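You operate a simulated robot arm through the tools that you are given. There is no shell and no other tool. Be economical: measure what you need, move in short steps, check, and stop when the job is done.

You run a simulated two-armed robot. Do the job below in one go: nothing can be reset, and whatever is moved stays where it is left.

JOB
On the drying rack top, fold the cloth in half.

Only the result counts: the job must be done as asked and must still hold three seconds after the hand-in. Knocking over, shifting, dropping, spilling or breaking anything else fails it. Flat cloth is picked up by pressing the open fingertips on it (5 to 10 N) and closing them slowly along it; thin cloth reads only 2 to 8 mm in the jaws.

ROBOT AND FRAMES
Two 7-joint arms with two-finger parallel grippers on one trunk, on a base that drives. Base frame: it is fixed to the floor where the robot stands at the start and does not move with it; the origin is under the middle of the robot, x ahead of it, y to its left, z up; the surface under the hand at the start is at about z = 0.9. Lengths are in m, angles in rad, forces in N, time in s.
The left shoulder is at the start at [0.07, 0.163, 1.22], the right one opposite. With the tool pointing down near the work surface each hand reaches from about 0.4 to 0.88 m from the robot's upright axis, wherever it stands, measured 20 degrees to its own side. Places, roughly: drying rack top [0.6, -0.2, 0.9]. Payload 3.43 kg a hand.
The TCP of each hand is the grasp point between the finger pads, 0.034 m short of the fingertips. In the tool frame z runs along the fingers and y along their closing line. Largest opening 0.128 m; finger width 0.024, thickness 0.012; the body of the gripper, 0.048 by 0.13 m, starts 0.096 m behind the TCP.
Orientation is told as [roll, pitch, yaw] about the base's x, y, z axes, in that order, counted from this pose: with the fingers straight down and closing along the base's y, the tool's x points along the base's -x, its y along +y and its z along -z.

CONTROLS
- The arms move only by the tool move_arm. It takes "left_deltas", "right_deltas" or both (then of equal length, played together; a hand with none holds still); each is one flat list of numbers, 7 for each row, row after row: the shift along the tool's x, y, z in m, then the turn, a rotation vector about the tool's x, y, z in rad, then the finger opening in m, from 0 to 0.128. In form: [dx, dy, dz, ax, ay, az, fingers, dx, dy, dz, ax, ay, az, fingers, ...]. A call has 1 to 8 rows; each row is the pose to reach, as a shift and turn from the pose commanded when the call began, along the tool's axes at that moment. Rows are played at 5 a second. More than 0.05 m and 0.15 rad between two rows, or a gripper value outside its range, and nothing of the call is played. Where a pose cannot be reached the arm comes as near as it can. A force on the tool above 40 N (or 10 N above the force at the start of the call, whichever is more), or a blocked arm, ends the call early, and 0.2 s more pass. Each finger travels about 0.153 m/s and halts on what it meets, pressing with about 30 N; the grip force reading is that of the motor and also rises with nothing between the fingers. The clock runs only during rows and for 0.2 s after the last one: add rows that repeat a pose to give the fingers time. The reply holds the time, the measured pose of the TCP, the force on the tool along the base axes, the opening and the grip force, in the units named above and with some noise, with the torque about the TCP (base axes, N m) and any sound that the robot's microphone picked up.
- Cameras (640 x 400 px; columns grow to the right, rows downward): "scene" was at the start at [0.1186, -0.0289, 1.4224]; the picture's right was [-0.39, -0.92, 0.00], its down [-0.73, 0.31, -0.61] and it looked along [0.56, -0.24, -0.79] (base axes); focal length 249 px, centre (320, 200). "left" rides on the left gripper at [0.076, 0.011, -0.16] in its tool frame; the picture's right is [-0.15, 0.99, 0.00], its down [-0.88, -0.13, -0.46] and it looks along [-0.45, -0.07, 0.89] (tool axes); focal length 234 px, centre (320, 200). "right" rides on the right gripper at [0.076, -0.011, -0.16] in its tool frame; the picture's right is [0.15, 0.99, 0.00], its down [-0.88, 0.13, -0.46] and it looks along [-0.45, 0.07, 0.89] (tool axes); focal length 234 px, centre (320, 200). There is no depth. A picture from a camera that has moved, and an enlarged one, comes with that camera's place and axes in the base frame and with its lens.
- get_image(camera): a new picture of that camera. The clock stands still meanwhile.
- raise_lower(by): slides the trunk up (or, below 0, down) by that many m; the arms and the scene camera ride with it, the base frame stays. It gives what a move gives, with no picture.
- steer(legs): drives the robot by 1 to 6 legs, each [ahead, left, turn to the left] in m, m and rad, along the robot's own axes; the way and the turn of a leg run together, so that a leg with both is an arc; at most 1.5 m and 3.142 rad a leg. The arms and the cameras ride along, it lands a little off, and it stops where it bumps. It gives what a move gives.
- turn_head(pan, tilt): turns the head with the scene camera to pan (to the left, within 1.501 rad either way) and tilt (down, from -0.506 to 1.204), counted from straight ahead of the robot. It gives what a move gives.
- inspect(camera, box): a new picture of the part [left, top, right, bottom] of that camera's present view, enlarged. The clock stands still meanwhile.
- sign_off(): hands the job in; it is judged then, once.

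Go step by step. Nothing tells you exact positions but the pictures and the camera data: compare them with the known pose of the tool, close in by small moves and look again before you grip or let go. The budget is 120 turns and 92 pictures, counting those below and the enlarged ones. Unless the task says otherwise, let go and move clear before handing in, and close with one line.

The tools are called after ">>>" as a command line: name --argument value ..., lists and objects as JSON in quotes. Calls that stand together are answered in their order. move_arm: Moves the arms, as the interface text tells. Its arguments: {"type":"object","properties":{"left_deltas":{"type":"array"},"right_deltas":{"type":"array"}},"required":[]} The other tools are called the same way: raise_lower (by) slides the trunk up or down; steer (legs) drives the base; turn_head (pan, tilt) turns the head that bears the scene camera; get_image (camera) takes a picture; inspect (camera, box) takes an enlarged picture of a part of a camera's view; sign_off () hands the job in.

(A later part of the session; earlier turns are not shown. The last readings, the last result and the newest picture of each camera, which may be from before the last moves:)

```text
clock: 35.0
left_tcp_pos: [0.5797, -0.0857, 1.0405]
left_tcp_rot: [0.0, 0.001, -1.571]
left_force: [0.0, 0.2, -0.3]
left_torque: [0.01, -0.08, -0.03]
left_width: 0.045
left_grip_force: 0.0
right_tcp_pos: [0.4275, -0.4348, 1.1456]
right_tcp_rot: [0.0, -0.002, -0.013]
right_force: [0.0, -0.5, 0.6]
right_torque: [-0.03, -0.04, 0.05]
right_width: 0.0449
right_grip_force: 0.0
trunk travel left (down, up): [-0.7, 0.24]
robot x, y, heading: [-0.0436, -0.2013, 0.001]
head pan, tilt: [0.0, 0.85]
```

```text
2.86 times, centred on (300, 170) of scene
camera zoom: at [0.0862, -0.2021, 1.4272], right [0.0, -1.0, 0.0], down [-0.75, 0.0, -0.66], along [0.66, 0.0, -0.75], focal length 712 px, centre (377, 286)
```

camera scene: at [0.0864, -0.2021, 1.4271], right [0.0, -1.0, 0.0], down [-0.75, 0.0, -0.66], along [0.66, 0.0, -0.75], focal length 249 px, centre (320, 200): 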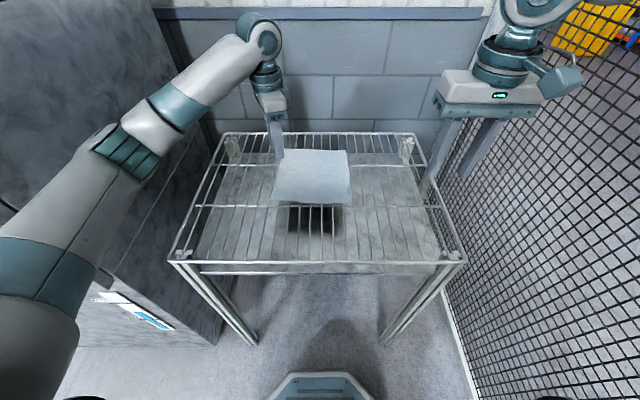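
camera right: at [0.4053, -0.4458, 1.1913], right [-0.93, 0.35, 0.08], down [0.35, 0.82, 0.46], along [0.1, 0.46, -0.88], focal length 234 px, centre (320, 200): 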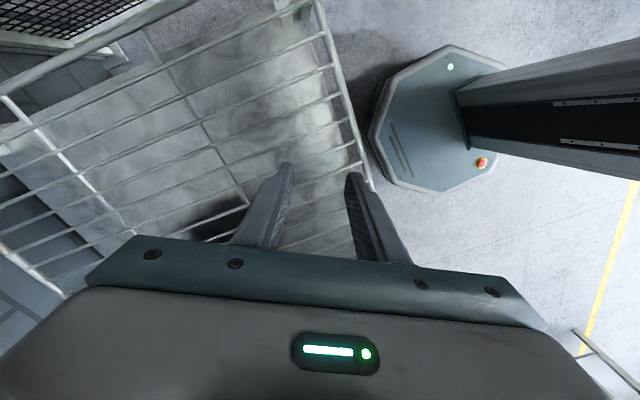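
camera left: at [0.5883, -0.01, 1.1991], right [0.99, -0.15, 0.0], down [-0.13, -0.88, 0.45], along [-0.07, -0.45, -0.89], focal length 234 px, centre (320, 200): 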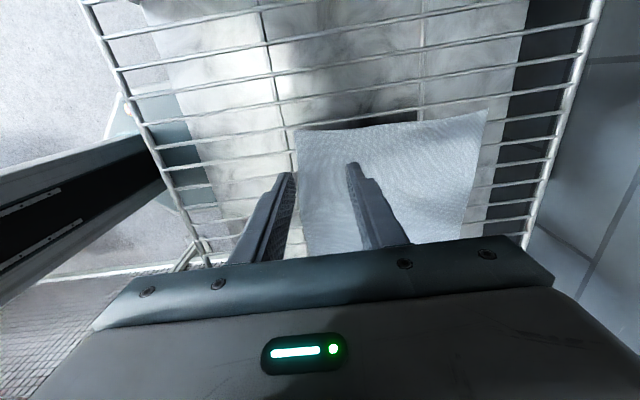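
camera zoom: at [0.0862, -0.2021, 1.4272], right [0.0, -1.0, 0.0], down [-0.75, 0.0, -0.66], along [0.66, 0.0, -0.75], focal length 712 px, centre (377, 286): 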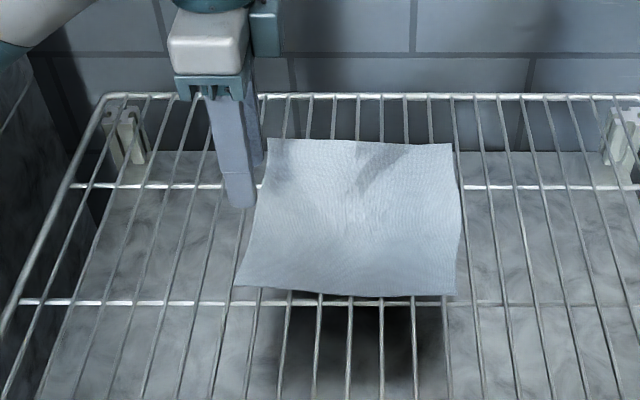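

The near-left corner is at (0.551,-0.060) and a rod runs at about y = -0.081. I'll straddle the near edge on that rod, with one finger just off the cloth and one on it, so the pinch leaves no loose flap. I'll go down to just above the cloth and look.

>>> move_arm --left_deltas '[0.002, -0.012, 0.03, 0, 0, 0, 0.026, 0.004, -0.0237, 0.06, 0, 0, 0, 0.026, 0.004, -0.0237, 0.085, 0, 0, 0, 0.026, 0.004, -0.0237, 0.085, 0, 0, 0, 0.026]'

>>> get_image --camera "left"

>>> inspect --camera "scene" --box '[250, 130, 350, 220]'

```text
clock: 36.0
left_tcp_pos: [0.5566, -0.0811, 0.9535]
left_tcp_rot: [0.001, 0.002, -1.568]
left_force: [-0.8, -0.2, -0.6]
left_torque: [0.01, -0.03, 0.0]
left_width: 0.0263
left_grip_force: 0.1
right_tcp_pos: [0.4274, -0.4355, 1.1453]
right_tcp_rot: [0.001, -0.001, -0.012]
right_force: [0.6, -0.5, -0.5]
right_torque: [0.0, 0.0, -0.02]
right_width: 0.0449
right_grip_force: 0.0
trunk travel left (down, up): [-0.7, 0.24]
robot x, y, heading: [-0.0417, -0.2049, 0.004]
head pan, tilt: [0.0, 0.85]
```

```text
61 pictures are left
camera left: at [0.5651, -0.0052, 1.1128], right [0.99, -0.14, 0.0], down [-0.13, -0.88, 0.45], along [-0.07, -0.45, -0.89], focal length 234 px, centre (320, 200)
```

left: 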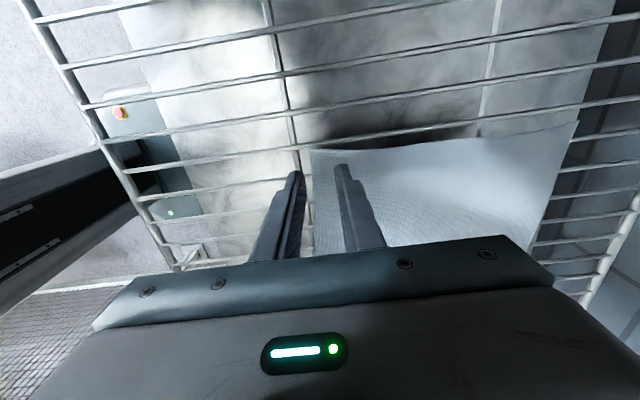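

```text
4.44 times, centred on (300, 175) of scene
camera zoom: at [0.0863, -0.2022, 1.4271], right [0.0, -1.0, 0.0], down [-0.75, 0.0, -0.66], along [0.66, 0.0, -0.75], focal length 1107 px, centre (409, 311)
```

zoom: 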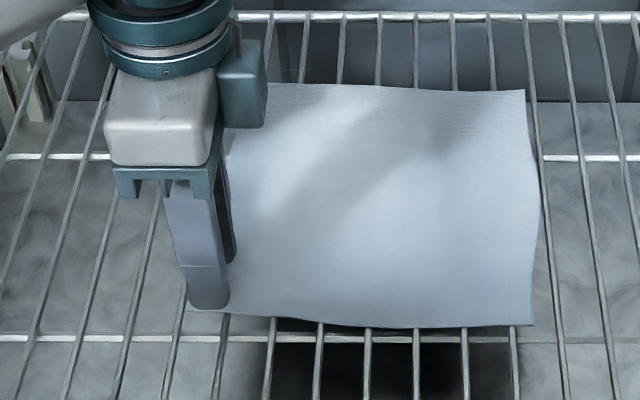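

The fingers straddle the edge as planned, with the near finger about 4 mm off the cloth. Now I'll go down gently to find contact.

>>> move_arm --left_deltas '[0, 0, 0.008, 0, 0, 0, 0.026, 0, 0, 0.014, 0, 0, 0, 0.026, 0, 0, 0.018, 0, 0, 0, 0.026, 0, 0, 0.018, 0, 0, 0, 0.026]'

```text
clock: 37.0
left_tcp_pos: [0.556, -0.0812, 0.9379]
left_tcp_rot: [0.001, 0.001, -1.569]
left_force: [-0.7, 0.5, 0.1]
left_torque: [-0.02, -0.01, -0.01]
left_width: 0.0261
left_grip_force: 0.0
right_tcp_pos: [0.4277, -0.4339, 1.1438]
right_tcp_rot: [-0.002, -0.001, -0.012]
right_force: [-0.5, 0.2, 0.4]
right_torque: [0.01, 0.0, -0.06]
right_width: 0.045
right_grip_force: 0.0
trunk travel left (down, up): [-0.7, 0.24]
robot x, y, heading: [-0.0431, -0.2037, -0.0]
head pan, tilt: [0.0, 0.85]
```

>>> move_arm --left_deltas '[0, 0, 0.002, 0, 0, 0, 0.026, 0, 0, 0.004, 0, 0, 0, 0.026, 0, 0, 0.006, 0, 0, 0, 0.026, 0, 0, 0.006, 0, 0, 0, 0.026]'

```text
clock: 38.0
left_tcp_pos: [0.5557, -0.0809, 0.9356]
left_tcp_rot: [0.007, 0.001, -1.565]
left_force: [2.5, 2.3, 31.8]
left_torque: [0.18, -0.6, 0.06]
left_width: 0.027
left_grip_force: 1.6
right_tcp_pos: [0.4242, -0.4352, 1.1474]
right_tcp_rot: [0.001, -0.004, -0.011]
right_force: [0.3, -0.7, -0.2]
right_torque: [-0.03, 0.01, -0.02]
right_width: 0.0451
right_grip_force: 0.2
trunk travel left (down, up): [-0.7, 0.24]
robot x, y, heading: [-0.0447, -0.2048, 0.002]
head pan, tilt: [0.0, 0.85]
```

Contact is at about z = 0.9355 and the force is too high, so I'll back off about 2.5 mm and close slowly.

>>> move_arm --left_deltas '[0, 0, -0.0026, 0, 0, 0, 0.026, 0, 0, -0.0026, 0, 0, 0, 0.022, 0, 0, -0.0026, 0, 0, 0, 0.018, 0, 0, -0.0026, 0, 0, 0, 0.014, 0, 0, -0.0026, 0, 0, 0, 0.01, 0, 0, -0.0026, 0, 0, 0, 0.005, 0, 0, -0.0026, 0, 0, 0, 0, 0, 0, -0.0026, 0, 0, 0, 0]'

>>> get_image --camera "left"

>>> inspect --camera "scene" --box '[250, 130, 350, 220]'

```text
clock: 39.8
left_tcp_pos: [0.555, -0.08, 0.9347]
left_tcp_rot: [0.002, 0.001, -1.569]
left_force: [-0.7, -0.8, 21.5]
left_torque: [0.07, -0.08, -0.01]
left_width: 0.0017
left_grip_force: 30.3
right_tcp_pos: [0.4251, -0.4359, 1.1451]
right_tcp_rot: [0.001, -0.004, -0.012]
right_force: [0.5, 0.4, -0.5]
right_torque: [0.01, 0.01, -0.04]
right_width: 0.0452
right_grip_force: 0.0
trunk travel left (down, up): [-0.7, 0.24]
robot x, y, heading: [-0.0423, -0.205, 0.008]
head pan, tilt: [0.0, 0.85]
```

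```text
59 pictures are left
camera left: at [0.5636, -0.0062, 1.0939], right [0.99, -0.14, 0.0], down [-0.13, -0.88, 0.45], along [-0.06, -0.45, -0.89], focal length 234 px, centre (320, 200)
```

left: 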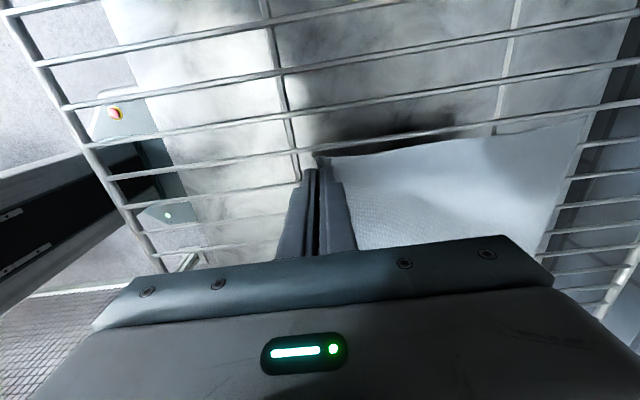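

```text
4.44 times, centred on (300, 175) of scene
camera zoom: at [0.0839, -0.2029, 1.4274], right [0.0, -1.0, 0.0], down [-0.75, 0.0, -0.66], along [0.66, 0.0, -0.75], focal length 1107 px, centre (409, 311)
```

zoom: 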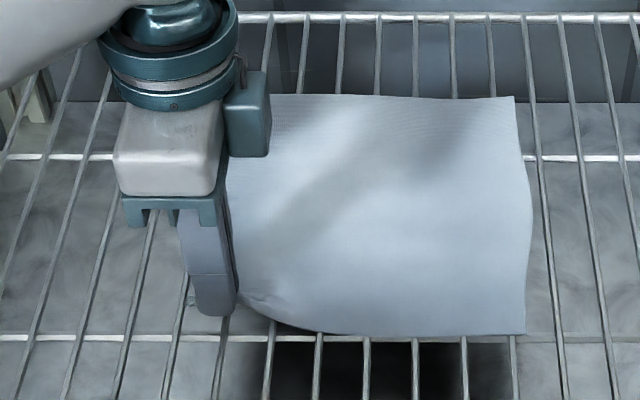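

The jaws read 1.7 mm, so they may hold a single layer. I'll lift 3 cm slowly and check.

>>> move_arm --left_deltas '[0, 0, -0.01, 0, 0, 0, 0, 0, 0, -0.02, 0, 0, 0, 0, 0, 0, -0.035, 0, 0, 0, 0]'

>>> inspect --camera "scene" --box '[250, 130, 350, 220]'

```text
clock: 40.6
left_tcp_pos: [0.5561, -0.0798, 0.9663]
left_tcp_rot: [-0.002, 0.002, -1.567]
left_force: [-0.3, 0.4, -0.9]
left_torque: [-0.01, -0.05, 0.03]
left_width: 0.002
left_grip_force: 29.3
right_tcp_pos: [0.4283, -0.4355, 1.1445]
right_tcp_rot: [-0.001, 0.001, -0.012]
right_force: [-0.1, 0.6, 0.8]
right_torque: [0.01, 0.02, -0.03]
right_width: 0.0453
right_grip_force: 0.0
trunk travel left (down, up): [-0.7, 0.24]
robot x, y, heading: [-0.0424, -0.2052, 0.003]
head pan, tilt: [0.0, 0.85]
```

```text
4.44 times, centred on (300, 175) of scene
camera zoom: at [0.0868, -0.2023, 1.427], right [0.0, -1.0, 0.0], down [-0.75, 0.0, -0.66], along [0.66, 0.0, -0.75], focal length 1107 px, centre (409, 311)
```

zoom: 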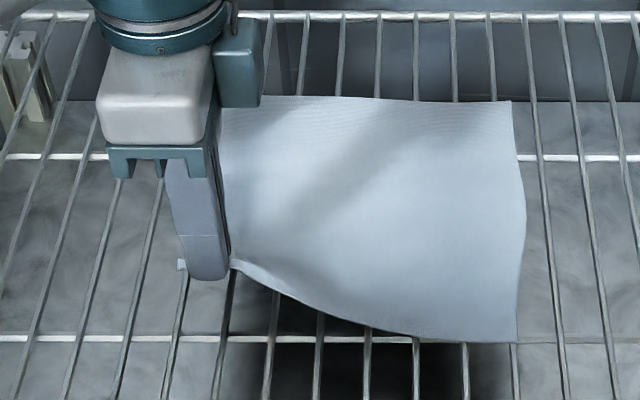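

The corner is held, but swinging one corner across would drag the rest of the cloth, so I want both hands. The right arm reaches far when working about 25° to its own side, so turning the robot left about 0.4 rad should let both hands work here. I'll lay the corner back down first and lift clear.

>>> move_arm --left_deltas '[0, 0, 0.014, 0, 0, 0, 0, 0, 0, 0.0275, 0, 0, 0, 0, 0, 0, 0.0275, 0, 0, 0, 0.01, 0, 0, 0.0275, 0, 0, 0, 0.03, 0, 0, 0.0275, 0, 0, 0, 0.035, 0, 0, 0.0, 0, 0, 0, 0.035, 0, 0, -0.04, 0, 0, 0, 0.035, 0, 0, -0.08, 0, 0, 0, 0.035]'

>>> steer --legs '[[-0.05, 0.0, 0.2], [0.0, 0.0, 0.2]]'

>>> turn_head --pan -0.4 --tilt 0.75

>>> get_image --camera "scene"

```text
clock: 42.4
left_tcp_pos: [0.5559, -0.0797, 1.0484]
left_tcp_rot: [0.002, 0.002, -1.571]
left_force: [-0.3, -0.1, -0.4]
left_torque: [0.01, 0.01, -0.02]
left_width: 0.0348
left_grip_force: 0.1
right_tcp_pos: [0.4262, -0.4359, 1.1451]
right_tcp_rot: [0.0, -0.003, -0.012]
right_force: [-0.3, -0.4, 0.4]
right_torque: [0.02, 0.0, -0.01]
right_width: 0.0451
right_grip_force: 0.0
trunk travel left (down, up): [-0.7, 0.24]
robot x, y, heading: [-0.0412, -0.2004, -0.0]
head pan, tilt: [0.0, 0.85]
```

```text
clock: 43.4
left_tcp_pos: [0.5209, -0.0391, 1.0471]
left_tcp_rot: [0.0, -0.001, -1.499]
left_force: [-0.3, 0.1, -0.1]
left_torque: [-0.13, 0.0, -0.01]
left_width: 0.0349
left_grip_force: 0.0
right_tcp_pos: [0.4251, -0.3955, 1.1448]
right_tcp_rot: [-0.001, -0.002, 0.079]
right_force: [0.3, 0.5, 0.0]
right_torque: [0.0, 0.0, -0.05]
right_width: 0.045
right_grip_force: 0.0
trunk travel left (down, up): [-0.7, 0.24]
robot x, y, heading: [-0.0619, -0.2024, 0.095]
head pan, tilt: [0.0, 0.85]
stopped in leg 1: the robot was blocked; the commanded pose is now the measured one
```

```text
clock: 44.2
left_tcp_pos: [0.5191, -0.0386, 1.0475]
left_tcp_rot: [0.0, 0.0, -1.497]
left_force: [0.0, -0.2, -0.6]
left_torque: [-0.02, -0.01, -0.02]
left_width: 0.0352
left_grip_force: 0.0
right_tcp_pos: [0.4251, -0.3941, 1.144]
right_tcp_rot: [0.0, -0.002, 0.078]
right_force: [-0.2, 1.1, -0.6]
right_torque: [-0.02, -0.03, -0.02]
right_width: 0.0451
right_grip_force: 0.0
trunk travel left (down, up): [-0.7, 0.24]
robot x, y, heading: [-0.0624, -0.2055, 0.097]
head pan, tilt: [-0.4, 0.75]
```

```text
56 pictures are left
camera scene: at [0.0655, -0.2273, 1.4349], right [-0.3, -0.95, 0.0], down [-0.65, 0.21, -0.73], along [0.7, -0.22, -0.68], focal length 249 px, centre (320, 200)
```

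scene: 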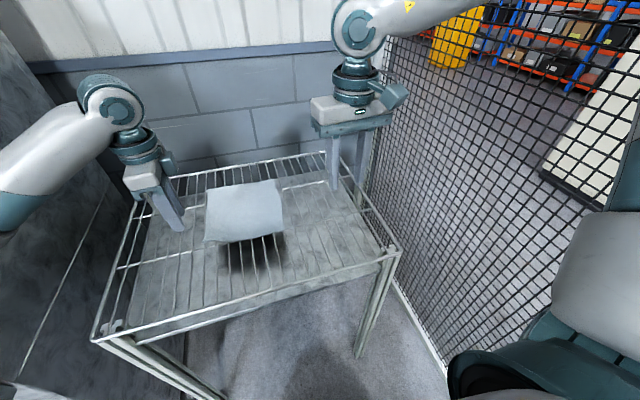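

The turn was blocked, probably by the left elbow against the washer. I'll take a look to the left to be sure.

>>> turn_head --pan 0.8 --tilt 0.6

>>> get_image --camera "scene"

```text
clock: 45.6
left_tcp_pos: [0.5202, -0.0391, 1.0481]
left_tcp_rot: [0.002, 0.001, -1.497]
left_force: [0.1, 0.6, 0.1]
left_torque: [0.01, -0.01, -0.03]
left_width: 0.0347
left_grip_force: 0.0
right_tcp_pos: [0.4253, -0.3948, 1.1446]
right_tcp_rot: [0.0, -0.002, 0.078]
right_force: [-0.3, 0.1, -0.2]
right_torque: [0.02, -0.01, -0.03]
right_width: 0.045
right_grip_force: 0.1
trunk travel left (down, up): [-0.7, 0.24]
robot x, y, heading: [-0.0624, -0.2034, 0.096]
head pan, tilt: [0.799, 0.6]
```

```text
55 pictures are left
camera scene: at [0.0421, -0.1338, 1.448], right [0.78, -0.63, 0.0], down [-0.36, -0.44, -0.83], along [0.52, 0.64, -0.56], focal length 249 px, centre (320, 200)
```

scene: 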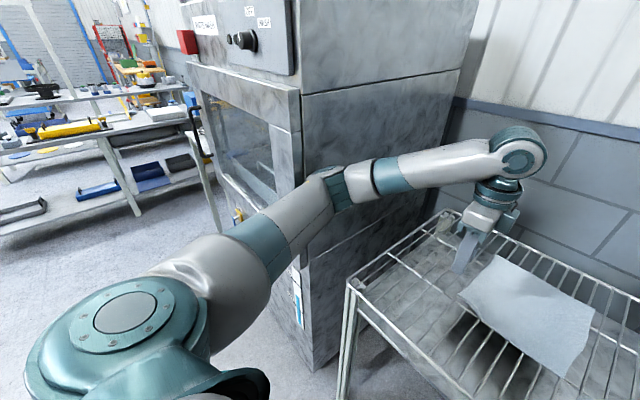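

The left elbow is at the washer's corner, so I'll back off first, then turn left, and come in again further to the right.

>>> steer --legs '[[-0.14, 0, 0], [0, 0, 0.2], [0, -0.1, 0.2]]'

>>> get_image --camera "scene"

```text
clock: 48.5
left_tcp_pos: [0.3012, 0.0759, 1.0482]
left_tcp_rot: [0.002, -0.002, -1.089]
left_force: [0.3, -0.2, 0.3]
left_torque: [0.04, -0.05, 0.0]
left_width: 0.0349
left_grip_force: 0.0
right_tcp_pos: [0.3553, -0.2889, 1.1463]
right_tcp_rot: [-0.002, -0.003, 0.484]
right_force: [0.6, 0.3, 0.2]
right_torque: [-0.02, -0.01, 0.01]
right_width: 0.0449
right_grip_force: 0.1
trunk travel left (down, up): [-0.7, 0.24]
robot x, y, heading: [-0.169, -0.3085, 0.506]
head pan, tilt: [0.799, 0.6]
```

```text
54 pictures are left
camera scene: at [-0.1003, -0.1987, 1.448], right [0.96, -0.27, 0.0], down [-0.15, -0.54, -0.82], along [0.22, 0.79, -0.57], focal length 249 px, centre (320, 200)
```

scene: 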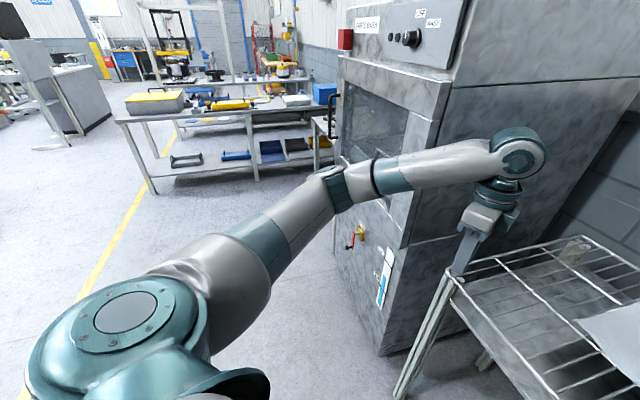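

The robot is now at (-0.17,-0.31) with heading 0.5. I'll test the right arm's reach in this stance by moving it forward over the rack while turning it toward yaw +1.57.

>>> move_arm --right_deltas '[-0.023, -0.0094, 0.009, 0, 0, -0.13, 0.035, -0.0465, -0.0188, 0.018, 0, 0, -0.26, 0.035, -0.07, -0.028, 0.026, 0, 0, -0.39, 0.035, -0.093, -0.0377, 0.035, 0, 0, -0.52, 0.035, -0.116, -0.047, 0.044, 0, 0, -0.65, 0.035, -0.14, -0.0565, 0.053, 0, 0, -0.78, 0.035, -0.163, -0.066, 0.06, 0, 0, -0.91, 0.035, -0.186, -0.0753, 0.07, 0, 0, -1.04, 0.035]'

>>> turn_head --pan -0.6 --tilt 0.75

>>> get_image --camera "scene"

```text
clock: 50.3
left_tcp_pos: [0.3022, 0.076, 1.049]
left_tcp_rot: [-0.001, -0.002, -1.089]
left_force: [-0.1, 0.2, 0.0]
left_torque: [0.03, 0.01, -0.02]
left_width: 0.0352
left_grip_force: 0.2
right_tcp_pos: [0.4364, -0.2449, 1.0597]
right_tcp_rot: [-0.038, 0.003, 1.488]
right_force: [0.0, 0.4, -0.2]
right_torque: [-0.01, 0.02, -0.01]
right_width: 0.0352
right_grip_force: 0.0
right hand out of reach, approached as far as the arm can: row 6, 7, 8
trunk travel left (down, up): [-0.7, 0.24]
robot x, y, heading: [-0.1676, -0.3096, 0.501]
head pan, tilt: [0.799, 0.6]
```

```text
clock: 51.8
left_tcp_pos: [0.3023, 0.0758, 1.0486]
left_tcp_rot: [-0.001, -0.001, -1.091]
left_force: [0.4, 0.8, 0.1]
left_torque: [-0.04, 0.0, -0.03]
left_width: 0.0346
left_grip_force: 0.0
right_tcp_pos: [0.4365, -0.2454, 1.0599]
right_tcp_rot: [-0.035, 0.001, 1.488]
right_force: [0.2, 0.0, 0.5]
right_torque: [-0.01, -0.02, -0.02]
right_width: 0.0347
right_grip_force: 0.1
trunk travel left (down, up): [-0.7, 0.24]
robot x, y, heading: [-0.1709, -0.3124, 0.496]
head pan, tilt: [-0.6, 0.75]
```

```text
53 pictures are left
camera scene: at [-0.041, -0.2926, 1.4352], right [-0.1, -0.99, 0.0], down [-0.68, 0.07, -0.73], along [0.73, -0.07, -0.68], focal length 249 px, centre (320, 200)
```

scene: 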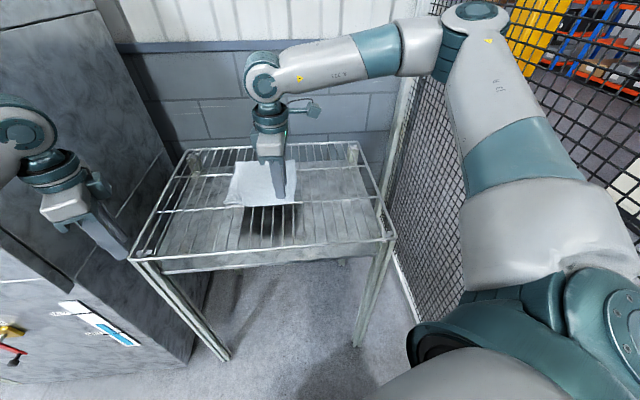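

The right arm's limit seems tied to positive yaw, as in the first turn. I'll unwind it the other way to yaw -1.57, matching the left hand, so the two cameras won't clash either.

>>> move_arm --right_deltas '[0.01, 0.015, -0.01, 0, 0, 0.145, 0.035, 0.02, 0.03, -0.02, 0, 0, 0.29, 0.035, 0.035, 0.057, -0.03, 0, 0, 0.435, 0.035, 0.035, 0.057, -0.03, 0, 0, 0.58, 0.035, 0.035, 0.057, -0.03, 0, 0, 0.725, 0.035, 0.035, 0.057, -0.03, 0, 0, 0.87, 0.035, 0.035, 0.057, -0.03, 0, 0, 1.015, 0.035, 0.035, 0.057, -0.03, 0, 0, 1.16, 0.035]'

>>> move_arm --right_deltas '[0, 0, 0, 0, 0, 0.145, 0.035, 0, 0, 0, 0, 0, 0.29, 0.035, 0, 0, 0, 0, 0, 0.435, 0.035, 0, 0, 0, 0, 0, 0.58, 0.035, 0, 0, 0, 0, 0, 0.725, 0.035, 0, 0, 0, 0, 0, 0.87, 0.035, 0, 0, 0, 0, 0, 1.015, 0.035, 0, 0, 0, 0, 0, 1.16, 0.035]'

```text
clock: 53.6
left_tcp_pos: [0.3026, 0.0759, 1.0486]
left_tcp_rot: [0.0, -0.001, -1.089]
left_force: [-0.1, 0.1, -0.6]
left_torque: [-0.02, -0.01, -0.06]
left_width: 0.035
left_grip_force: 0.1
right_tcp_pos: [0.374, -0.2774, 1.0877]
right_tcp_rot: [-0.002, -0.001, 0.363]
right_force: [0.7, -1.0, 0.7]
right_torque: [0.02, 0.01, 0.04]
right_width: 0.0347
right_grip_force: 0.0
trunk travel left (down, up): [-0.7, 0.24]
robot x, y, heading: [-0.1697, -0.3093, 0.497]
head pan, tilt: [-0.6, 0.75]
```

```text
clock: 55.4
left_tcp_pos: [0.3022, 0.0762, 1.0479]
left_tcp_rot: [-0.001, 0.0, -1.09]
left_force: [0.0, 0.1, -0.4]
left_torque: [0.0, -0.02, -0.01]
left_width: 0.0349
left_grip_force: 0.0
right_tcp_pos: [0.3739, -0.2774, 1.0883]
right_tcp_rot: [0.001, -0.001, -0.797]
right_force: [0.7, 0.1, 0.2]
right_torque: [0.02, -0.04, -0.02]
right_width: 0.0349
right_grip_force: 0.0
trunk travel left (down, up): [-0.7, 0.24]
robot x, y, heading: [-0.1683, -0.3115, 0.496]
head pan, tilt: [-0.6, 0.75]
```

That turns freely. I'll finish the yaw while reaching forward.

>>> move_arm --right_deltas '[-0.013, 0.0134, 0, 0, 0, 0.1, 0.035, -0.026, 0.027, 0, 0, 0, 0.2, 0.035, -0.039, 0.04, 0, 0, 0, 0.3, 0.035, -0.052, 0.053, 0, 0, 0, 0.4, 0.035, -0.065, 0.067, 0, 0, 0, 0.5, 0.035, -0.079, 0.08, 0, 0, 0, 0.6, 0.035, -0.092, 0.094, 0, 0, 0, 0.7, 0.035, -0.105, 0.107, 0, 0, 0, 0.774, 0.035]'

>>> get_image --camera "scene"

```text
clock: 57.2
left_tcp_pos: [0.3024, 0.0771, 1.0477]
left_tcp_rot: [0.0, -0.001, -1.091]
left_force: [0.3, 0.1, 0.2]
left_torque: [-0.02, 0.04, -0.01]
left_width: 0.0348
left_grip_force: 0.1
right_tcp_pos: [0.5249, -0.2775, 1.0881]
right_tcp_rot: [0.001, -0.004, -1.57]
right_force: [0.3, -0.4, 0.2]
right_torque: [0.0, 0.01, 0.01]
right_width: 0.0348
right_grip_force: 0.1
trunk travel left (down, up): [-0.7, 0.24]
robot x, y, heading: [-0.1646, -0.3084, 0.502]
head pan, tilt: [-0.6, 0.75]
```

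```text
52 pictures are left
camera scene: at [-0.0402, -0.2926, 1.4351], right [-0.1, -0.99, 0.0], down [-0.68, 0.07, -0.73], along [0.73, -0.07, -0.68], focal length 249 px, centre (320, 200)
```

scene: 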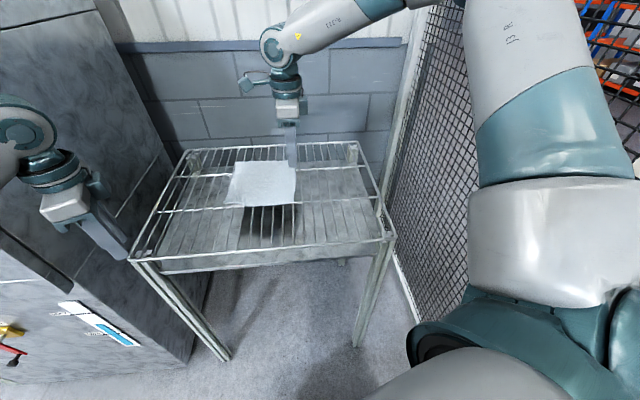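

There was no reach limit this time. I'll test further forward, to x = 0.64.

>>> move_arm --right_deltas '[0, 0.04, 0, 0, 0, 0, 0.035, 0, 0.08, 0, 0, 0, 0, 0.035, 0, 0.115, 0, 0, 0, 0, 0.035]'

>>> get_image --camera "scene"

```text
clock: 58.0
left_tcp_pos: [0.3031, 0.0758, 1.048]
left_tcp_rot: [0.002, 0.0, -1.093]
left_force: [0.1, 0.5, -0.5]
left_torque: [0.0, -0.03, 0.02]
left_width: 0.0348
left_grip_force: 0.0
right_tcp_pos: [0.6379, -0.2782, 1.0867]
right_tcp_rot: [0.001, 0.0, -1.571]
right_force: [-0.4, 0.2, 0.7]
right_torque: [0.02, 0.07, 0.03]
right_width: 0.035
right_grip_force: 0.1
trunk travel left (down, up): [-0.7, 0.24]
robot x, y, heading: [-0.1634, -0.3101, 0.503]
head pan, tilt: [-0.6, 0.75]
```

```text
51 pictures are left
camera scene: at [-0.0398, -0.2927, 1.435], right [-0.1, -0.99, 0.0], down [-0.68, 0.07, -0.73], along [0.73, -0.07, -0.68], focal length 249 px, centre (320, 200)
```

scene: 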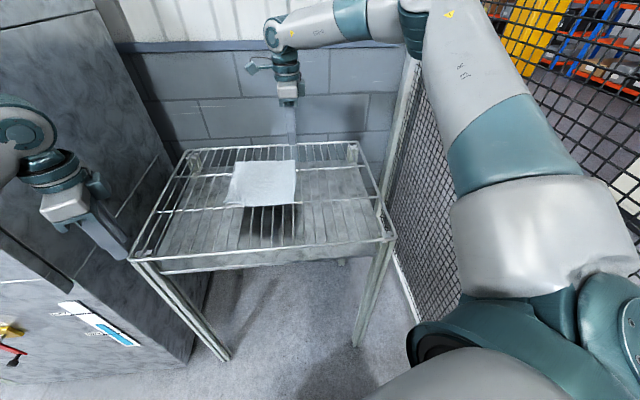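

Both arms can now cover the cloth. I'll ease the heading back to about 0.3 and move slightly closer, which keeps the left elbow away from the washer.

>>> steer --legs '[[0.038, -0.021, -0.2]]'

>>> turn_head --pan -0.3 --tilt 0.75

>>> get_image --camera "scene"

```text
clock: 59.1
left_tcp_pos: [0.4117, -0.0281, 1.0476]
left_tcp_rot: [0.0, 0.002, -1.29]
left_force: [0.5, 0.5, 0.6]
left_torque: [-0.04, 0.0, 0.02]
left_width: 0.0348
left_grip_force: 0.1
right_tcp_pos: [0.6704, -0.4415, 1.0885]
right_tcp_rot: [0.0, -0.002, -1.765]
right_force: [0.3, -0.9, -0.2]
right_torque: [0.02, 0.0, -0.01]
right_width: 0.035
right_grip_force: 0.2
trunk travel left (down, up): [-0.7, 0.24]
robot x, y, heading: [-0.1261, -0.3126, 0.301]
head pan, tilt: [-0.6, 0.75]
```

```text
clock: 59.9
left_tcp_pos: [0.412, -0.0286, 1.0478]
left_tcp_rot: [0.0, 0.0, -1.288]
left_force: [-0.5, 0.0, 0.3]
left_torque: [-0.01, -0.03, -0.03]
left_width: 0.035
left_grip_force: 0.1
right_tcp_pos: [0.6704, -0.4416, 1.0875]
right_tcp_rot: [0.001, 0.0, -1.766]
right_force: [-0.2, 0.5, -0.8]
right_torque: [0.0, -0.01, 0.02]
right_width: 0.0349
right_grip_force: 0.0
trunk travel left (down, up): [-0.7, 0.24]
robot x, y, heading: [-0.1227, -0.3127, 0.301]
head pan, tilt: [-0.3, 0.75]
```

```text
50 pictures are left
camera scene: at [0.0056, -0.2982, 1.4351], right [0.0, -1.0, 0.0], down [-0.68, 0.0, -0.73], along [0.73, 0.0, -0.68], focal length 249 px, centre (320, 200)
```

scene: 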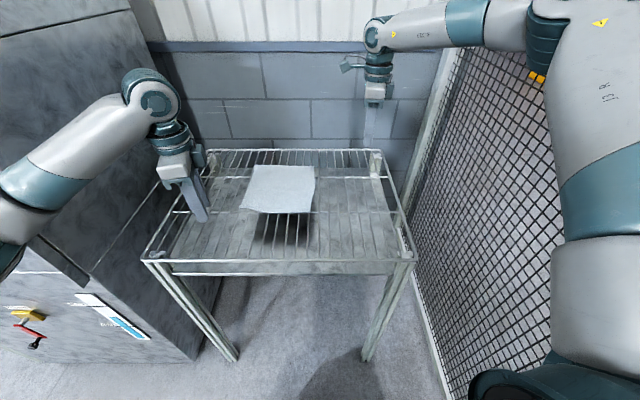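

I'll inspect the cloth's present shape.

>>> inspect --camera "scene" --box '[225, 150, 335, 225]'

```text
5.33 times, centred on (280, 188) of scene
camera zoom: at [0.0056, -0.2982, 1.4351], right [0.0, -1.0, 0.0], down [-0.68, 0.0, -0.73], along [0.73, 0.0, -0.68], focal length 1329 px, centre (533, 267)
```

zoom: 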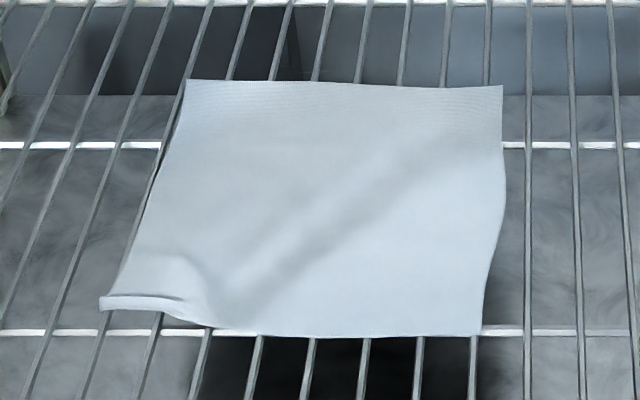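

The cloth's near-left corner has a small upright lip near (0.545,-0.06), and the near-right corner is at (0.524,-0.268). I'll bring both hands above the near edge: left at y = -0.072, right at y = -0.236.

>>> move_arm --left_deltas '[-0.014, 0.024, 0.008, 0, 0, 0.057, 0.03, -0.03, 0.047, 0.016, 0, 0, 0.113, 0.03, -0.045, 0.07, 0.024, 0, 0, 0.17, 0.03, -0.06, 0.094, 0.032, 0, 0, 0.227, 0.03, -0.08, 0.12, 0.04, 0, 0, 0.283, 0.03]' --right_deltas '[0.02, -0.035, 0.012, 0, 0, -0.04, 0.026, 0.045, -0.07, 0.024, 0, 0, -0.08, 0.026, 0.075, -0.106, 0.036, 0, 0, -0.12, 0.026, 0.105, -0.142, 0.048, 0, 0, -0.16, 0.026, 0.135, -0.177, 0.055, 0, 0, -0.195, 0.026]'

>>> get_image --camera "scene"

```text
clock: 61.1
left_tcp_pos: [0.549, -0.0736, 1.0097]
left_tcp_rot: [0.0, 0.002, -1.57]
left_force: [0.1, -0.1, -0.5]
left_torque: [0.03, 0.02, 0.02]
left_width: 0.0299
left_grip_force: 0.0
right_tcp_pos: [0.5098, -0.3059, 1.0421]
right_tcp_rot: [0.003, 0.001, -1.57]
right_force: [0.4, 0.3, 0.5]
right_torque: [-0.01, 0.0, 0.01]
right_width: 0.0257
right_grip_force: 0.1
right hand out of reach, approached as far as the arm can: row 4, 5
trunk travel left (down, up): [-0.7, 0.24]
robot x, y, heading: [-0.1237, -0.3169, 0.301]
head pan, tilt: [-0.3, 0.75]
```

```text
48 pictures are left
camera scene: at [0.0052, -0.2994, 1.4352], right [0.0, -1.0, 0.0], down [-0.68, 0.0, -0.73], along [0.73, 0.0, -0.68], focal length 249 px, centre (320, 200)
```

scene: 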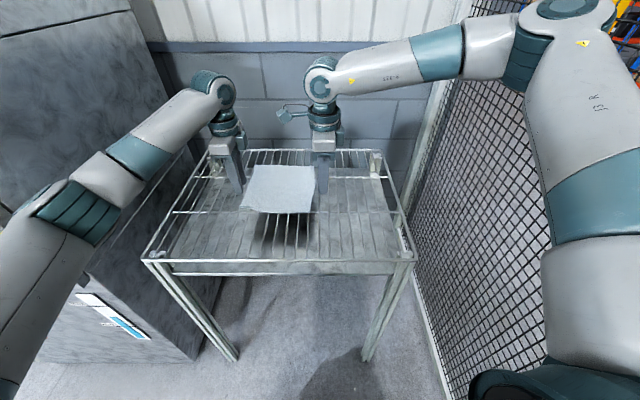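

The right hand's inward limit again depends on the robot's heading. I'll turn left another 0.15 and shift slightly left, which should bring both edge points into range.

>>> steer --legs '[[0.01, 0.033, 0.16]]'

>>> turn_head --pan -0.46 --tilt 0.78

```text
clock: 62.2
left_tcp_pos: [0.4995, 0.0643, 1.0092]
left_tcp_rot: [0.001, 0.001, -1.411]
left_force: [0.1, 0.8, -0.3]
left_torque: [0.0, 0.0, 0.01]
left_width: 0.0298
left_grip_force: 0.1
right_tcp_pos: [0.502, -0.1723, 1.0412]
right_tcp_rot: [0.003, 0.003, -1.413]
right_force: [-0.8, -0.2, -0.5]
right_torque: [-0.03, 0.0, -0.01]
right_width: 0.0262
right_grip_force: 0.1
trunk travel left (down, up): [-0.7, 0.24]
robot x, y, heading: [-0.1303, -0.2786, 0.461]
head pan, tilt: [-0.3, 0.75]
```

```text
clock: 62.9
left_tcp_pos: [0.4996, 0.0643, 1.0084]
left_tcp_rot: [0.001, -0.002, -1.413]
left_force: [0.3, 0.8, 0.0]
left_torque: [-0.06, -0.01, -0.01]
left_width: 0.03
left_grip_force: 0.2
right_tcp_pos: [0.5012, -0.1712, 1.0414]
right_tcp_rot: [0.002, 0.0, -1.414]
right_force: [0.2, -0.3, -0.2]
right_torque: [0.0, 0.01, -0.03]
right_width: 0.0261
right_grip_force: 0.1
trunk travel left (down, up): [-0.7, 0.24]
robot x, y, heading: [-0.1271, -0.2792, 0.465]
head pan, tilt: [-0.461, 0.78]
```

Now I'll bring both hands to their hover points.

>>> move_arm --left_deltas '[-0.035, 0.007, 0.005, 0, 0, 0.04, 0.03, -0.07, 0.014, 0.01, 0, 0, 0.08, 0.03, -0.106, 0.021, 0.015, 0, 0, 0.12, 0.03, -0.142, 0.028, 0.02, 0, 0, 0.157, 0.03]' --right_deltas '[-0.02, 0.005, 0.012, 0, 0, 0.04, 0.026, -0.04, 0.01, 0.025, 0, 0, 0.08, 0.026, -0.06, 0.015, 0.038, 0, 0, 0.12, 0.026, -0.069, 0.0185, 0.05, 0, 0, 0.157, 0.026]'

>>> get_image --camera "scene"

```text
clock: 63.9
left_tcp_pos: [0.551, -0.0746, 0.9896]
left_tcp_rot: [-0.001, 0.002, -1.57]
left_force: [-0.5, 0.7, 0.2]
left_torque: [0.01, -0.03, 0.0]
left_width: 0.0302
left_grip_force: 0.2
right_tcp_pos: [0.5297, -0.2391, 0.9908]
right_tcp_rot: [0.004, 0.003, -1.568]
right_force: [1.2, -0.2, 0.4]
right_torque: [0.01, 0.0, -0.04]
right_width: 0.0258
right_grip_force: 0.0
trunk travel left (down, up): [-0.7, 0.24]
robot x, y, heading: [-0.1253, -0.2798, 0.459]
head pan, tilt: [-0.461, 0.78]
```

```text
47 pictures are left
camera scene: at [-0.0007, -0.259, 1.4326], right [0.0, -1.0, 0.0], down [-0.7, 0.0, -0.71], along [0.71, 0.0, -0.7], focal length 249 px, centre (320, 200)
```

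scene: 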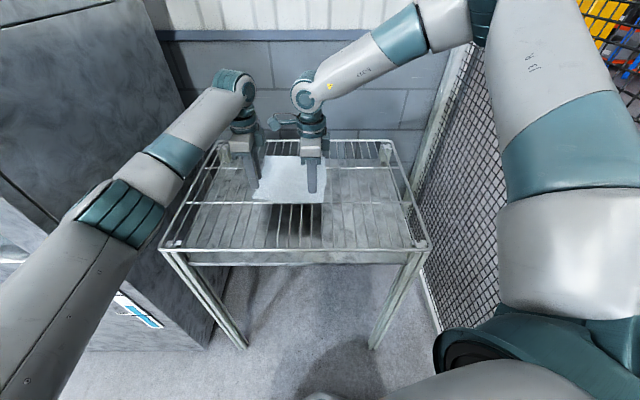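

Both hands hover correctly and the left elbow has plenty of clearance. I'll drive about 0.1 m closer so the far edge is in reach too, then bring the hands back over the near edge.

>>> steer --legs '[[0.09, -0.045, 0]]'

```text
clock: 65.0
left_tcp_pos: [0.6513, -0.076, 0.9898]
left_tcp_rot: [0.001, 0.0, -1.571]
left_force: [0.0, 0.0, -0.9]
left_torque: [-0.02, 0.0, -0.03]
left_width: 0.03
left_grip_force: 0.1
right_tcp_pos: [0.6288, -0.2385, 0.9901]
right_tcp_rot: [0.003, 0.002, -1.571]
right_force: [0.3, -0.3, 0.3]
right_torque: [-0.04, -0.03, 0.02]
right_width: 0.0263
right_grip_force: 0.1
trunk travel left (down, up): [-0.7, 0.24]
robot x, y, heading: [-0.0292, -0.2782, 0.462]
head pan, tilt: [-0.461, 0.78]
```

Next I'll test the far reach of both hands, up to about x = 0.77 at a raised height.

>>> move_arm --left_deltas '[0, 0.04, -0.01, 0, 0, 0, 0.03, 0, 0.08, -0.01, 0, 0, 0, 0.03, 0, 0.12, -0.01, 0, 0, 0, 0.03]' --right_deltas '[0, 0.045, -0.01, 0, 0, 0, 0.026, 0, 0.09, -0.01, 0, 0, 0, 0.026, 0, 0.14, -0.01, 0, 0, 0, 0.026]'

>>> get_image --camera "scene"

```text
clock: 65.8
left_tcp_pos: [0.6943, -0.0736, 0.9999]
left_tcp_rot: [0.0, 0.0, -1.57]
left_force: [-0.7, -0.5, -0.4]
left_torque: [-0.03, -0.01, 0.01]
left_width: 0.0298
left_grip_force: 0.0
left hand out of reach, approached as far as the arm can: row 2, 3
right_tcp_pos: [0.7551, -0.2524, 1.0089]
right_tcp_rot: [0.002, 0.005, -1.569]
right_force: [-0.7, 0.0, -0.6]
right_torque: [0.01, 0.01, 0.04]
right_width: 0.026
right_grip_force: 0.1
right hand out of reach, approached as far as the arm can: row 3
trunk travel left (down, up): [-0.7, 0.24]
robot x, y, heading: [-0.0261, -0.2824, 0.458]
head pan, tilt: [-0.461, 0.78]
```

```text
46 pictures are left
camera scene: at [0.0985, -0.2579, 1.4326], right [0.0, -1.0, 0.0], down [-0.7, 0.0, -0.71], along [0.71, 0.0, -0.7], focal length 249 px, centre (320, 200)
```

scene: 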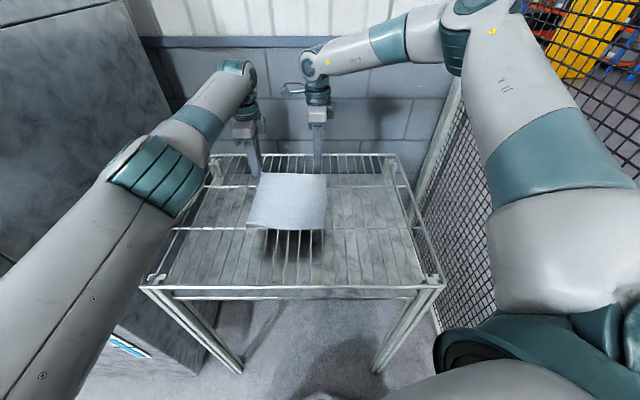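

The left reach ends at x = 0.694, so I'll need to drive about 0.08 m forward in the middle of the fold. Now I'll bring both hands back over the near edge.

>>> move_arm --left_deltas '[0, -0.035, 0, 0, 0, 0, 0.03, 0, -0.07, 0, 0, 0, 0, 0.03, 0, -0.1, 0, 0, 0, 0, 0.03, 0, -0.125, 0.01, 0, 0, 0, 0.03, 0, -0.143, 0.025, 0, 0, 0, 0.03, 0, -0.143, 0.042, 0, 0, 0, 0.03]' --right_deltas '[0.004, -0.046, 0, 0, 0, 0, 0.026, 0.008, -0.092, 0, 0, 0, 0, 0.026, 0.012, -0.138, 0.0, 0, 0, 0, 0.026, 0.0144, -0.184, 0.01, 0, 0, 0, 0.026, 0.0144, -0.225, 0.03, 0, 0, 0, 0.026, 0.0144, -0.225, 0.051, 0, 0, 0, 0.026]'

>>> inspect --camera "scene" --box '[230, 160, 350, 250]'

>>> get_image --camera "left"

>>> get_image --camera "right"

```text
clock: 67.2
left_tcp_pos: [0.5493, -0.0709, 0.955]
left_tcp_rot: [0.001, 0.0, -1.57]
left_force: [0.8, 0.0, 0.9]
left_torque: [0.01, 0.01, 0.01]
left_width: 0.03
left_grip_force: 0.2
right_tcp_pos: [0.5325, -0.2391, 0.9554]
right_tcp_rot: [0.002, 0.003, -1.571]
right_force: [0.4, -1.0, 0.4]
right_torque: [-0.01, 0.05, -0.03]
right_width: 0.026
right_grip_force: 0.0
trunk travel left (down, up): [-0.7, 0.24]
robot x, y, heading: [-0.0273, -0.2796, 0.46]
head pan, tilt: [-0.461, 0.78]
```

```text
4.44 times, centred on (290, 205) of scene
camera zoom: at [0.1001, -0.2575, 1.4325], right [0.0, -1.0, 0.0], down [-0.7, 0.0, -0.71], along [0.71, 0.0, -0.7], focal length 1107 px, centre (453, 178)
```

zoom: 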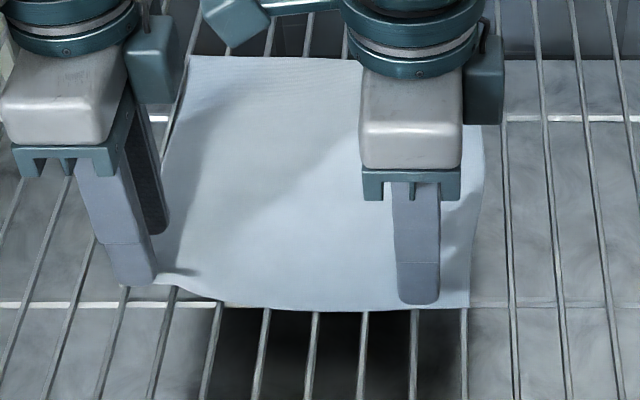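

```text
44 pictures are left
camera left: at [0.5585, 0.004, 1.1141], right [0.99, -0.15, 0.0], down [-0.13, -0.88, 0.46], along [-0.07, -0.45, -0.89], focal length 234 px, centre (320, 200)
```

left: 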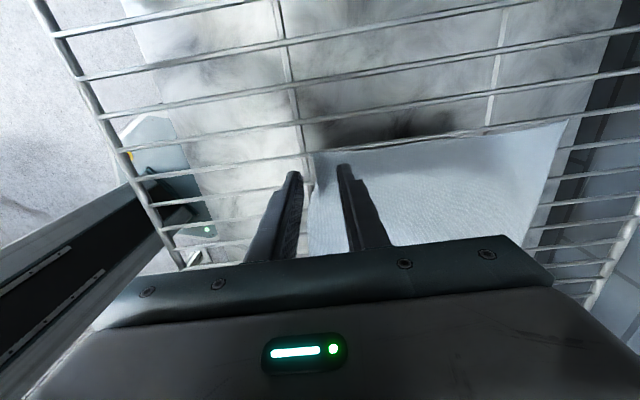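

```text
43 pictures are left
camera right: at [0.5221, -0.1627, 1.1142], right [0.99, 0.15, 0.0], down [0.13, -0.88, 0.45], along [0.07, -0.45, -0.89], focal length 234 px, centre (320, 200)
```

right: 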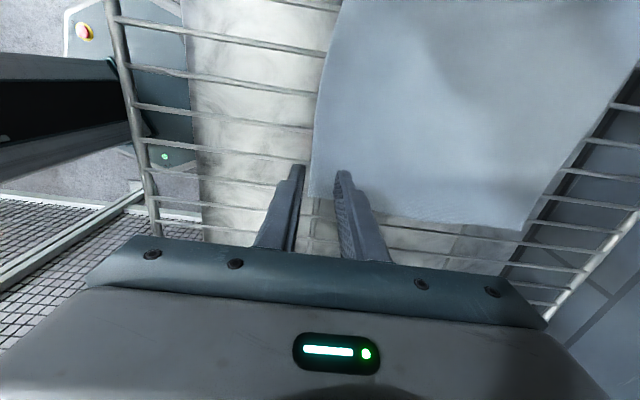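

Both hands straddle the edge correctly, and the edge measures x = 0.541 at the left and 0.5275 at the right. I'll go down to light contact.

>>> move_arm --left_deltas '[-0.003, 0, 0.008, 0, 0, 0, 0.03, -0.003, 0, 0.014, 0, 0, 0, 0.03, -0.003, 0, 0.018, 0, 0, 0, 0.03, -0.003, 0, 0.0195, 0, 0, 0, 0.03, -0.003, 0, 0.0195, 0, 0, 0, 0.03]' --right_deltas '[0.001, 0, 0.008, 0, 0, 0, 0.026, 0.001, 0, 0.014, 0, 0, 0, 0.026, 0.001, 0, 0.018, 0, 0, 0, 0.026, 0.001, 0, 0.0195, 0, 0, 0, 0.026, 0.001, 0, 0.0195, 0, 0, 0, 0.026]'

```text
clock: 68.5
left_tcp_pos: [0.5498, -0.0745, 0.9359]
left_tcp_rot: [0.002, 0.0, -1.57]
left_force: [0.2, -0.5, 0.2]
left_torque: [-0.01, 0.01, 0.0]
left_width: 0.0297
left_grip_force: 0.0
right_tcp_pos: [0.5309, -0.2392, 0.9371]
right_tcp_rot: [0.002, 0.002, -1.571]
right_force: [0.2, 0.1, 0.8]
right_torque: [0.0, 0.01, 0.0]
right_width: 0.0261
right_grip_force: 0.1
trunk travel left (down, up): [-0.7, 0.24]
robot x, y, heading: [-0.0314, -0.2813, 0.459]
head pan, tilt: [-0.461, 0.78]
```

>>> move_arm --left_deltas '[0, 0, 0.001, 0, 0, 0, 0.03, 0, 0, 0.002, 0, 0, 0, 0.03, 0, 0, 0.002, 0, 0, 0, 0.03]' --right_deltas '[0, 0, 0.001, 0, 0, 0, 0.026, 0, 0, 0.002, 0, 0, 0, 0.026, 0, 0, 0.0025, 0, 0, 0, 0.026]'

```text
clock: 69.2
left_tcp_pos: [0.5491, -0.0746, 0.9347]
left_tcp_rot: [0.001, 0.003, -1.571]
left_force: [0.0, 0.3, 0.2]
left_torque: [-0.01, -0.02, -0.02]
left_width: 0.0301
left_grip_force: 0.0
right_tcp_pos: [0.5314, -0.2388, 0.9339]
right_tcp_rot: [0.003, 0.003, -1.571]
right_force: [1.5, 0.2, 5.5]
right_torque: [-0.03, -0.11, -0.04]
right_width: 0.0261
right_grip_force: 0.1
trunk travel left (down, up): [-0.7, 0.24]
robot x, y, heading: [-0.029, -0.2782, 0.459]
head pan, tilt: [-0.461, 0.78]
```

The right hand presses with 5.5 N. The left needs about a millimetre more.

>>> move_arm --left_deltas '[0, 0, 0.001, 0, 0, 0, 0.03, 0, 0, 0.0015, 0, 0, 0, 0.03]'

```text
clock: 69.8
left_tcp_pos: [0.5489, -0.0742, 0.9342]
left_tcp_rot: [0.003, 0.0, -1.571]
left_force: [0.0, 0.4, 4.1]
left_torque: [0.07, -0.15, -0.01]
left_width: 0.03
left_grip_force: 0.7
right_tcp_pos: [0.5305, -0.238, 0.9364]
right_tcp_rot: [0.003, 0.002, -1.571]
right_force: [0.8, -0.2, 6.1]
right_torque: [-0.05, -0.19, 0.04]
right_width: 0.0265
right_grip_force: 0.3
trunk travel left (down, up): [-0.7, 0.24]
robot x, y, heading: [-0.0284, -0.2813, 0.463]
head pan, tilt: [-0.461, 0.78]
```

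Both press lightly now, at 4 to 6 N. I'll add a touch to the left and close both slowly.

>>> move_arm --left_deltas '[0, 0, 0.0004, 0, 0, 0, 0.026, 0, 0, 0.0004, 0, 0, 0, 0.022, 0, 0, 0.0004, 0, 0, 0, 0.018, 0, 0, 0.0004, 0, 0, 0, 0.014, 0, 0, 0.0004, 0, 0, 0, 0.01, 0, 0, 0.0004, 0, 0, 0, 0.005, 0, 0, 0.0004, 0, 0, 0, 0, 0, 0, 0.0004, 0, 0, 0, 0]' --right_deltas '[0, 0, 0.0002, 0, 0, 0, 0.026, 0, 0, 0.0002, 0, 0, 0, 0.022, 0, 0, 0.0002, 0, 0, 0, 0.018, 0, 0, 0.0002, 0, 0, 0, 0.014, 0, 0, 0.0002, 0, 0, 0, 0.01, 0, 0, 0.0002, 0, 0, 0, 0.005, 0, 0, 0.0002, 0, 0, 0, 0, 0, 0, 0.0002, 0, 0, 0, 0]'

>>> inspect --camera "scene" --box '[230, 160, 350, 250]'

```text
clock: 71.7
left_tcp_pos: [0.5493, -0.0746, 0.9342]
left_tcp_rot: [0.004, 0.0, -1.571]
left_force: [1.7, -0.1, 18.8]
left_torque: [0.14, -0.14, 0.04]
left_width: 0.0016
left_grip_force: 29.8
right_tcp_pos: [0.5301, -0.2387, 0.9358]
right_tcp_rot: [0.005, 0.004, -1.572]
right_force: [-0.8, 0.0, -0.3]
right_torque: [-0.02, 0.01, 0.01]
right_width: 0.0018
right_grip_force: 30.3
trunk travel left (down, up): [-0.7, 0.24]
robot x, y, heading: [-0.0243, -0.279, 0.458]
head pan, tilt: [-0.461, 0.78]
```

```text
4.44 times, centred on (290, 205) of scene
camera zoom: at [0.0961, -0.2588, 1.433], right [0.0, -1.0, 0.0], down [-0.7, 0.0, -0.71], along [0.71, 0.0, -0.7], focal length 1107 px, centre (453, 178)
```

zoom: 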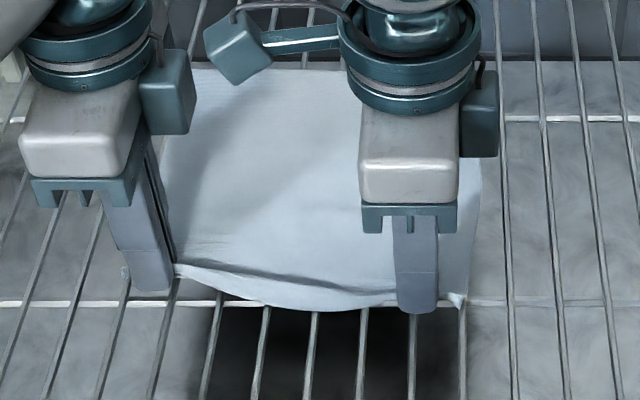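

Both read about 1.7 mm. I'll lift both 3 cm and check that each holds.

>>> move_arm --left_deltas '[0, 0, -0.01, 0, 0, 0, 0, 0, 0.003, -0.022, 0, 0, 0, 0, 0, 0.006, -0.035, 0, 0, 0, 0]' --right_deltas '[0, 0, -0.01, 0, 0, 0, 0, 0, 0.003, -0.022, 0, 0, 0, 0, 0, 0.006, -0.035, 0, 0, 0, 0]'

>>> inspect --camera "scene" --box '[230, 150, 350, 240]'

```text
clock: 72.5
left_tcp_pos: [0.5542, -0.0738, 0.9692]
left_tcp_rot: [0.002, -0.001, -1.569]
left_force: [-0.2, -0.2, 0.3]
left_torque: [-0.03, 0.0, 0.0]
left_width: 0.0019
left_grip_force: 30.2
right_tcp_pos: [0.5373, -0.2379, 0.9691]
right_tcp_rot: [0.004, 0.0, -1.571]
right_force: [0.1, 0.3, 0.3]
right_torque: [-0.01, 0.03, 0.03]
right_width: 0.0019
right_grip_force: 30.2
trunk travel left (down, up): [-0.7, 0.24]
robot x, y, heading: [-0.0294, -0.2799, 0.463]
head pan, tilt: [-0.461, 0.78]
```

```text
4.44 times, centred on (290, 195) of scene
camera zoom: at [0.098, -0.2581, 1.4326], right [0.0, -1.0, 0.0], down [-0.7, 0.0, -0.71], along [0.71, 0.0, -0.7], focal length 1107 px, centre (453, 222)
```

zoom: 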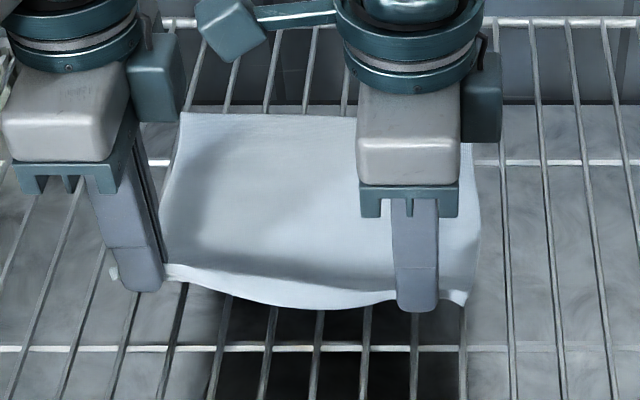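

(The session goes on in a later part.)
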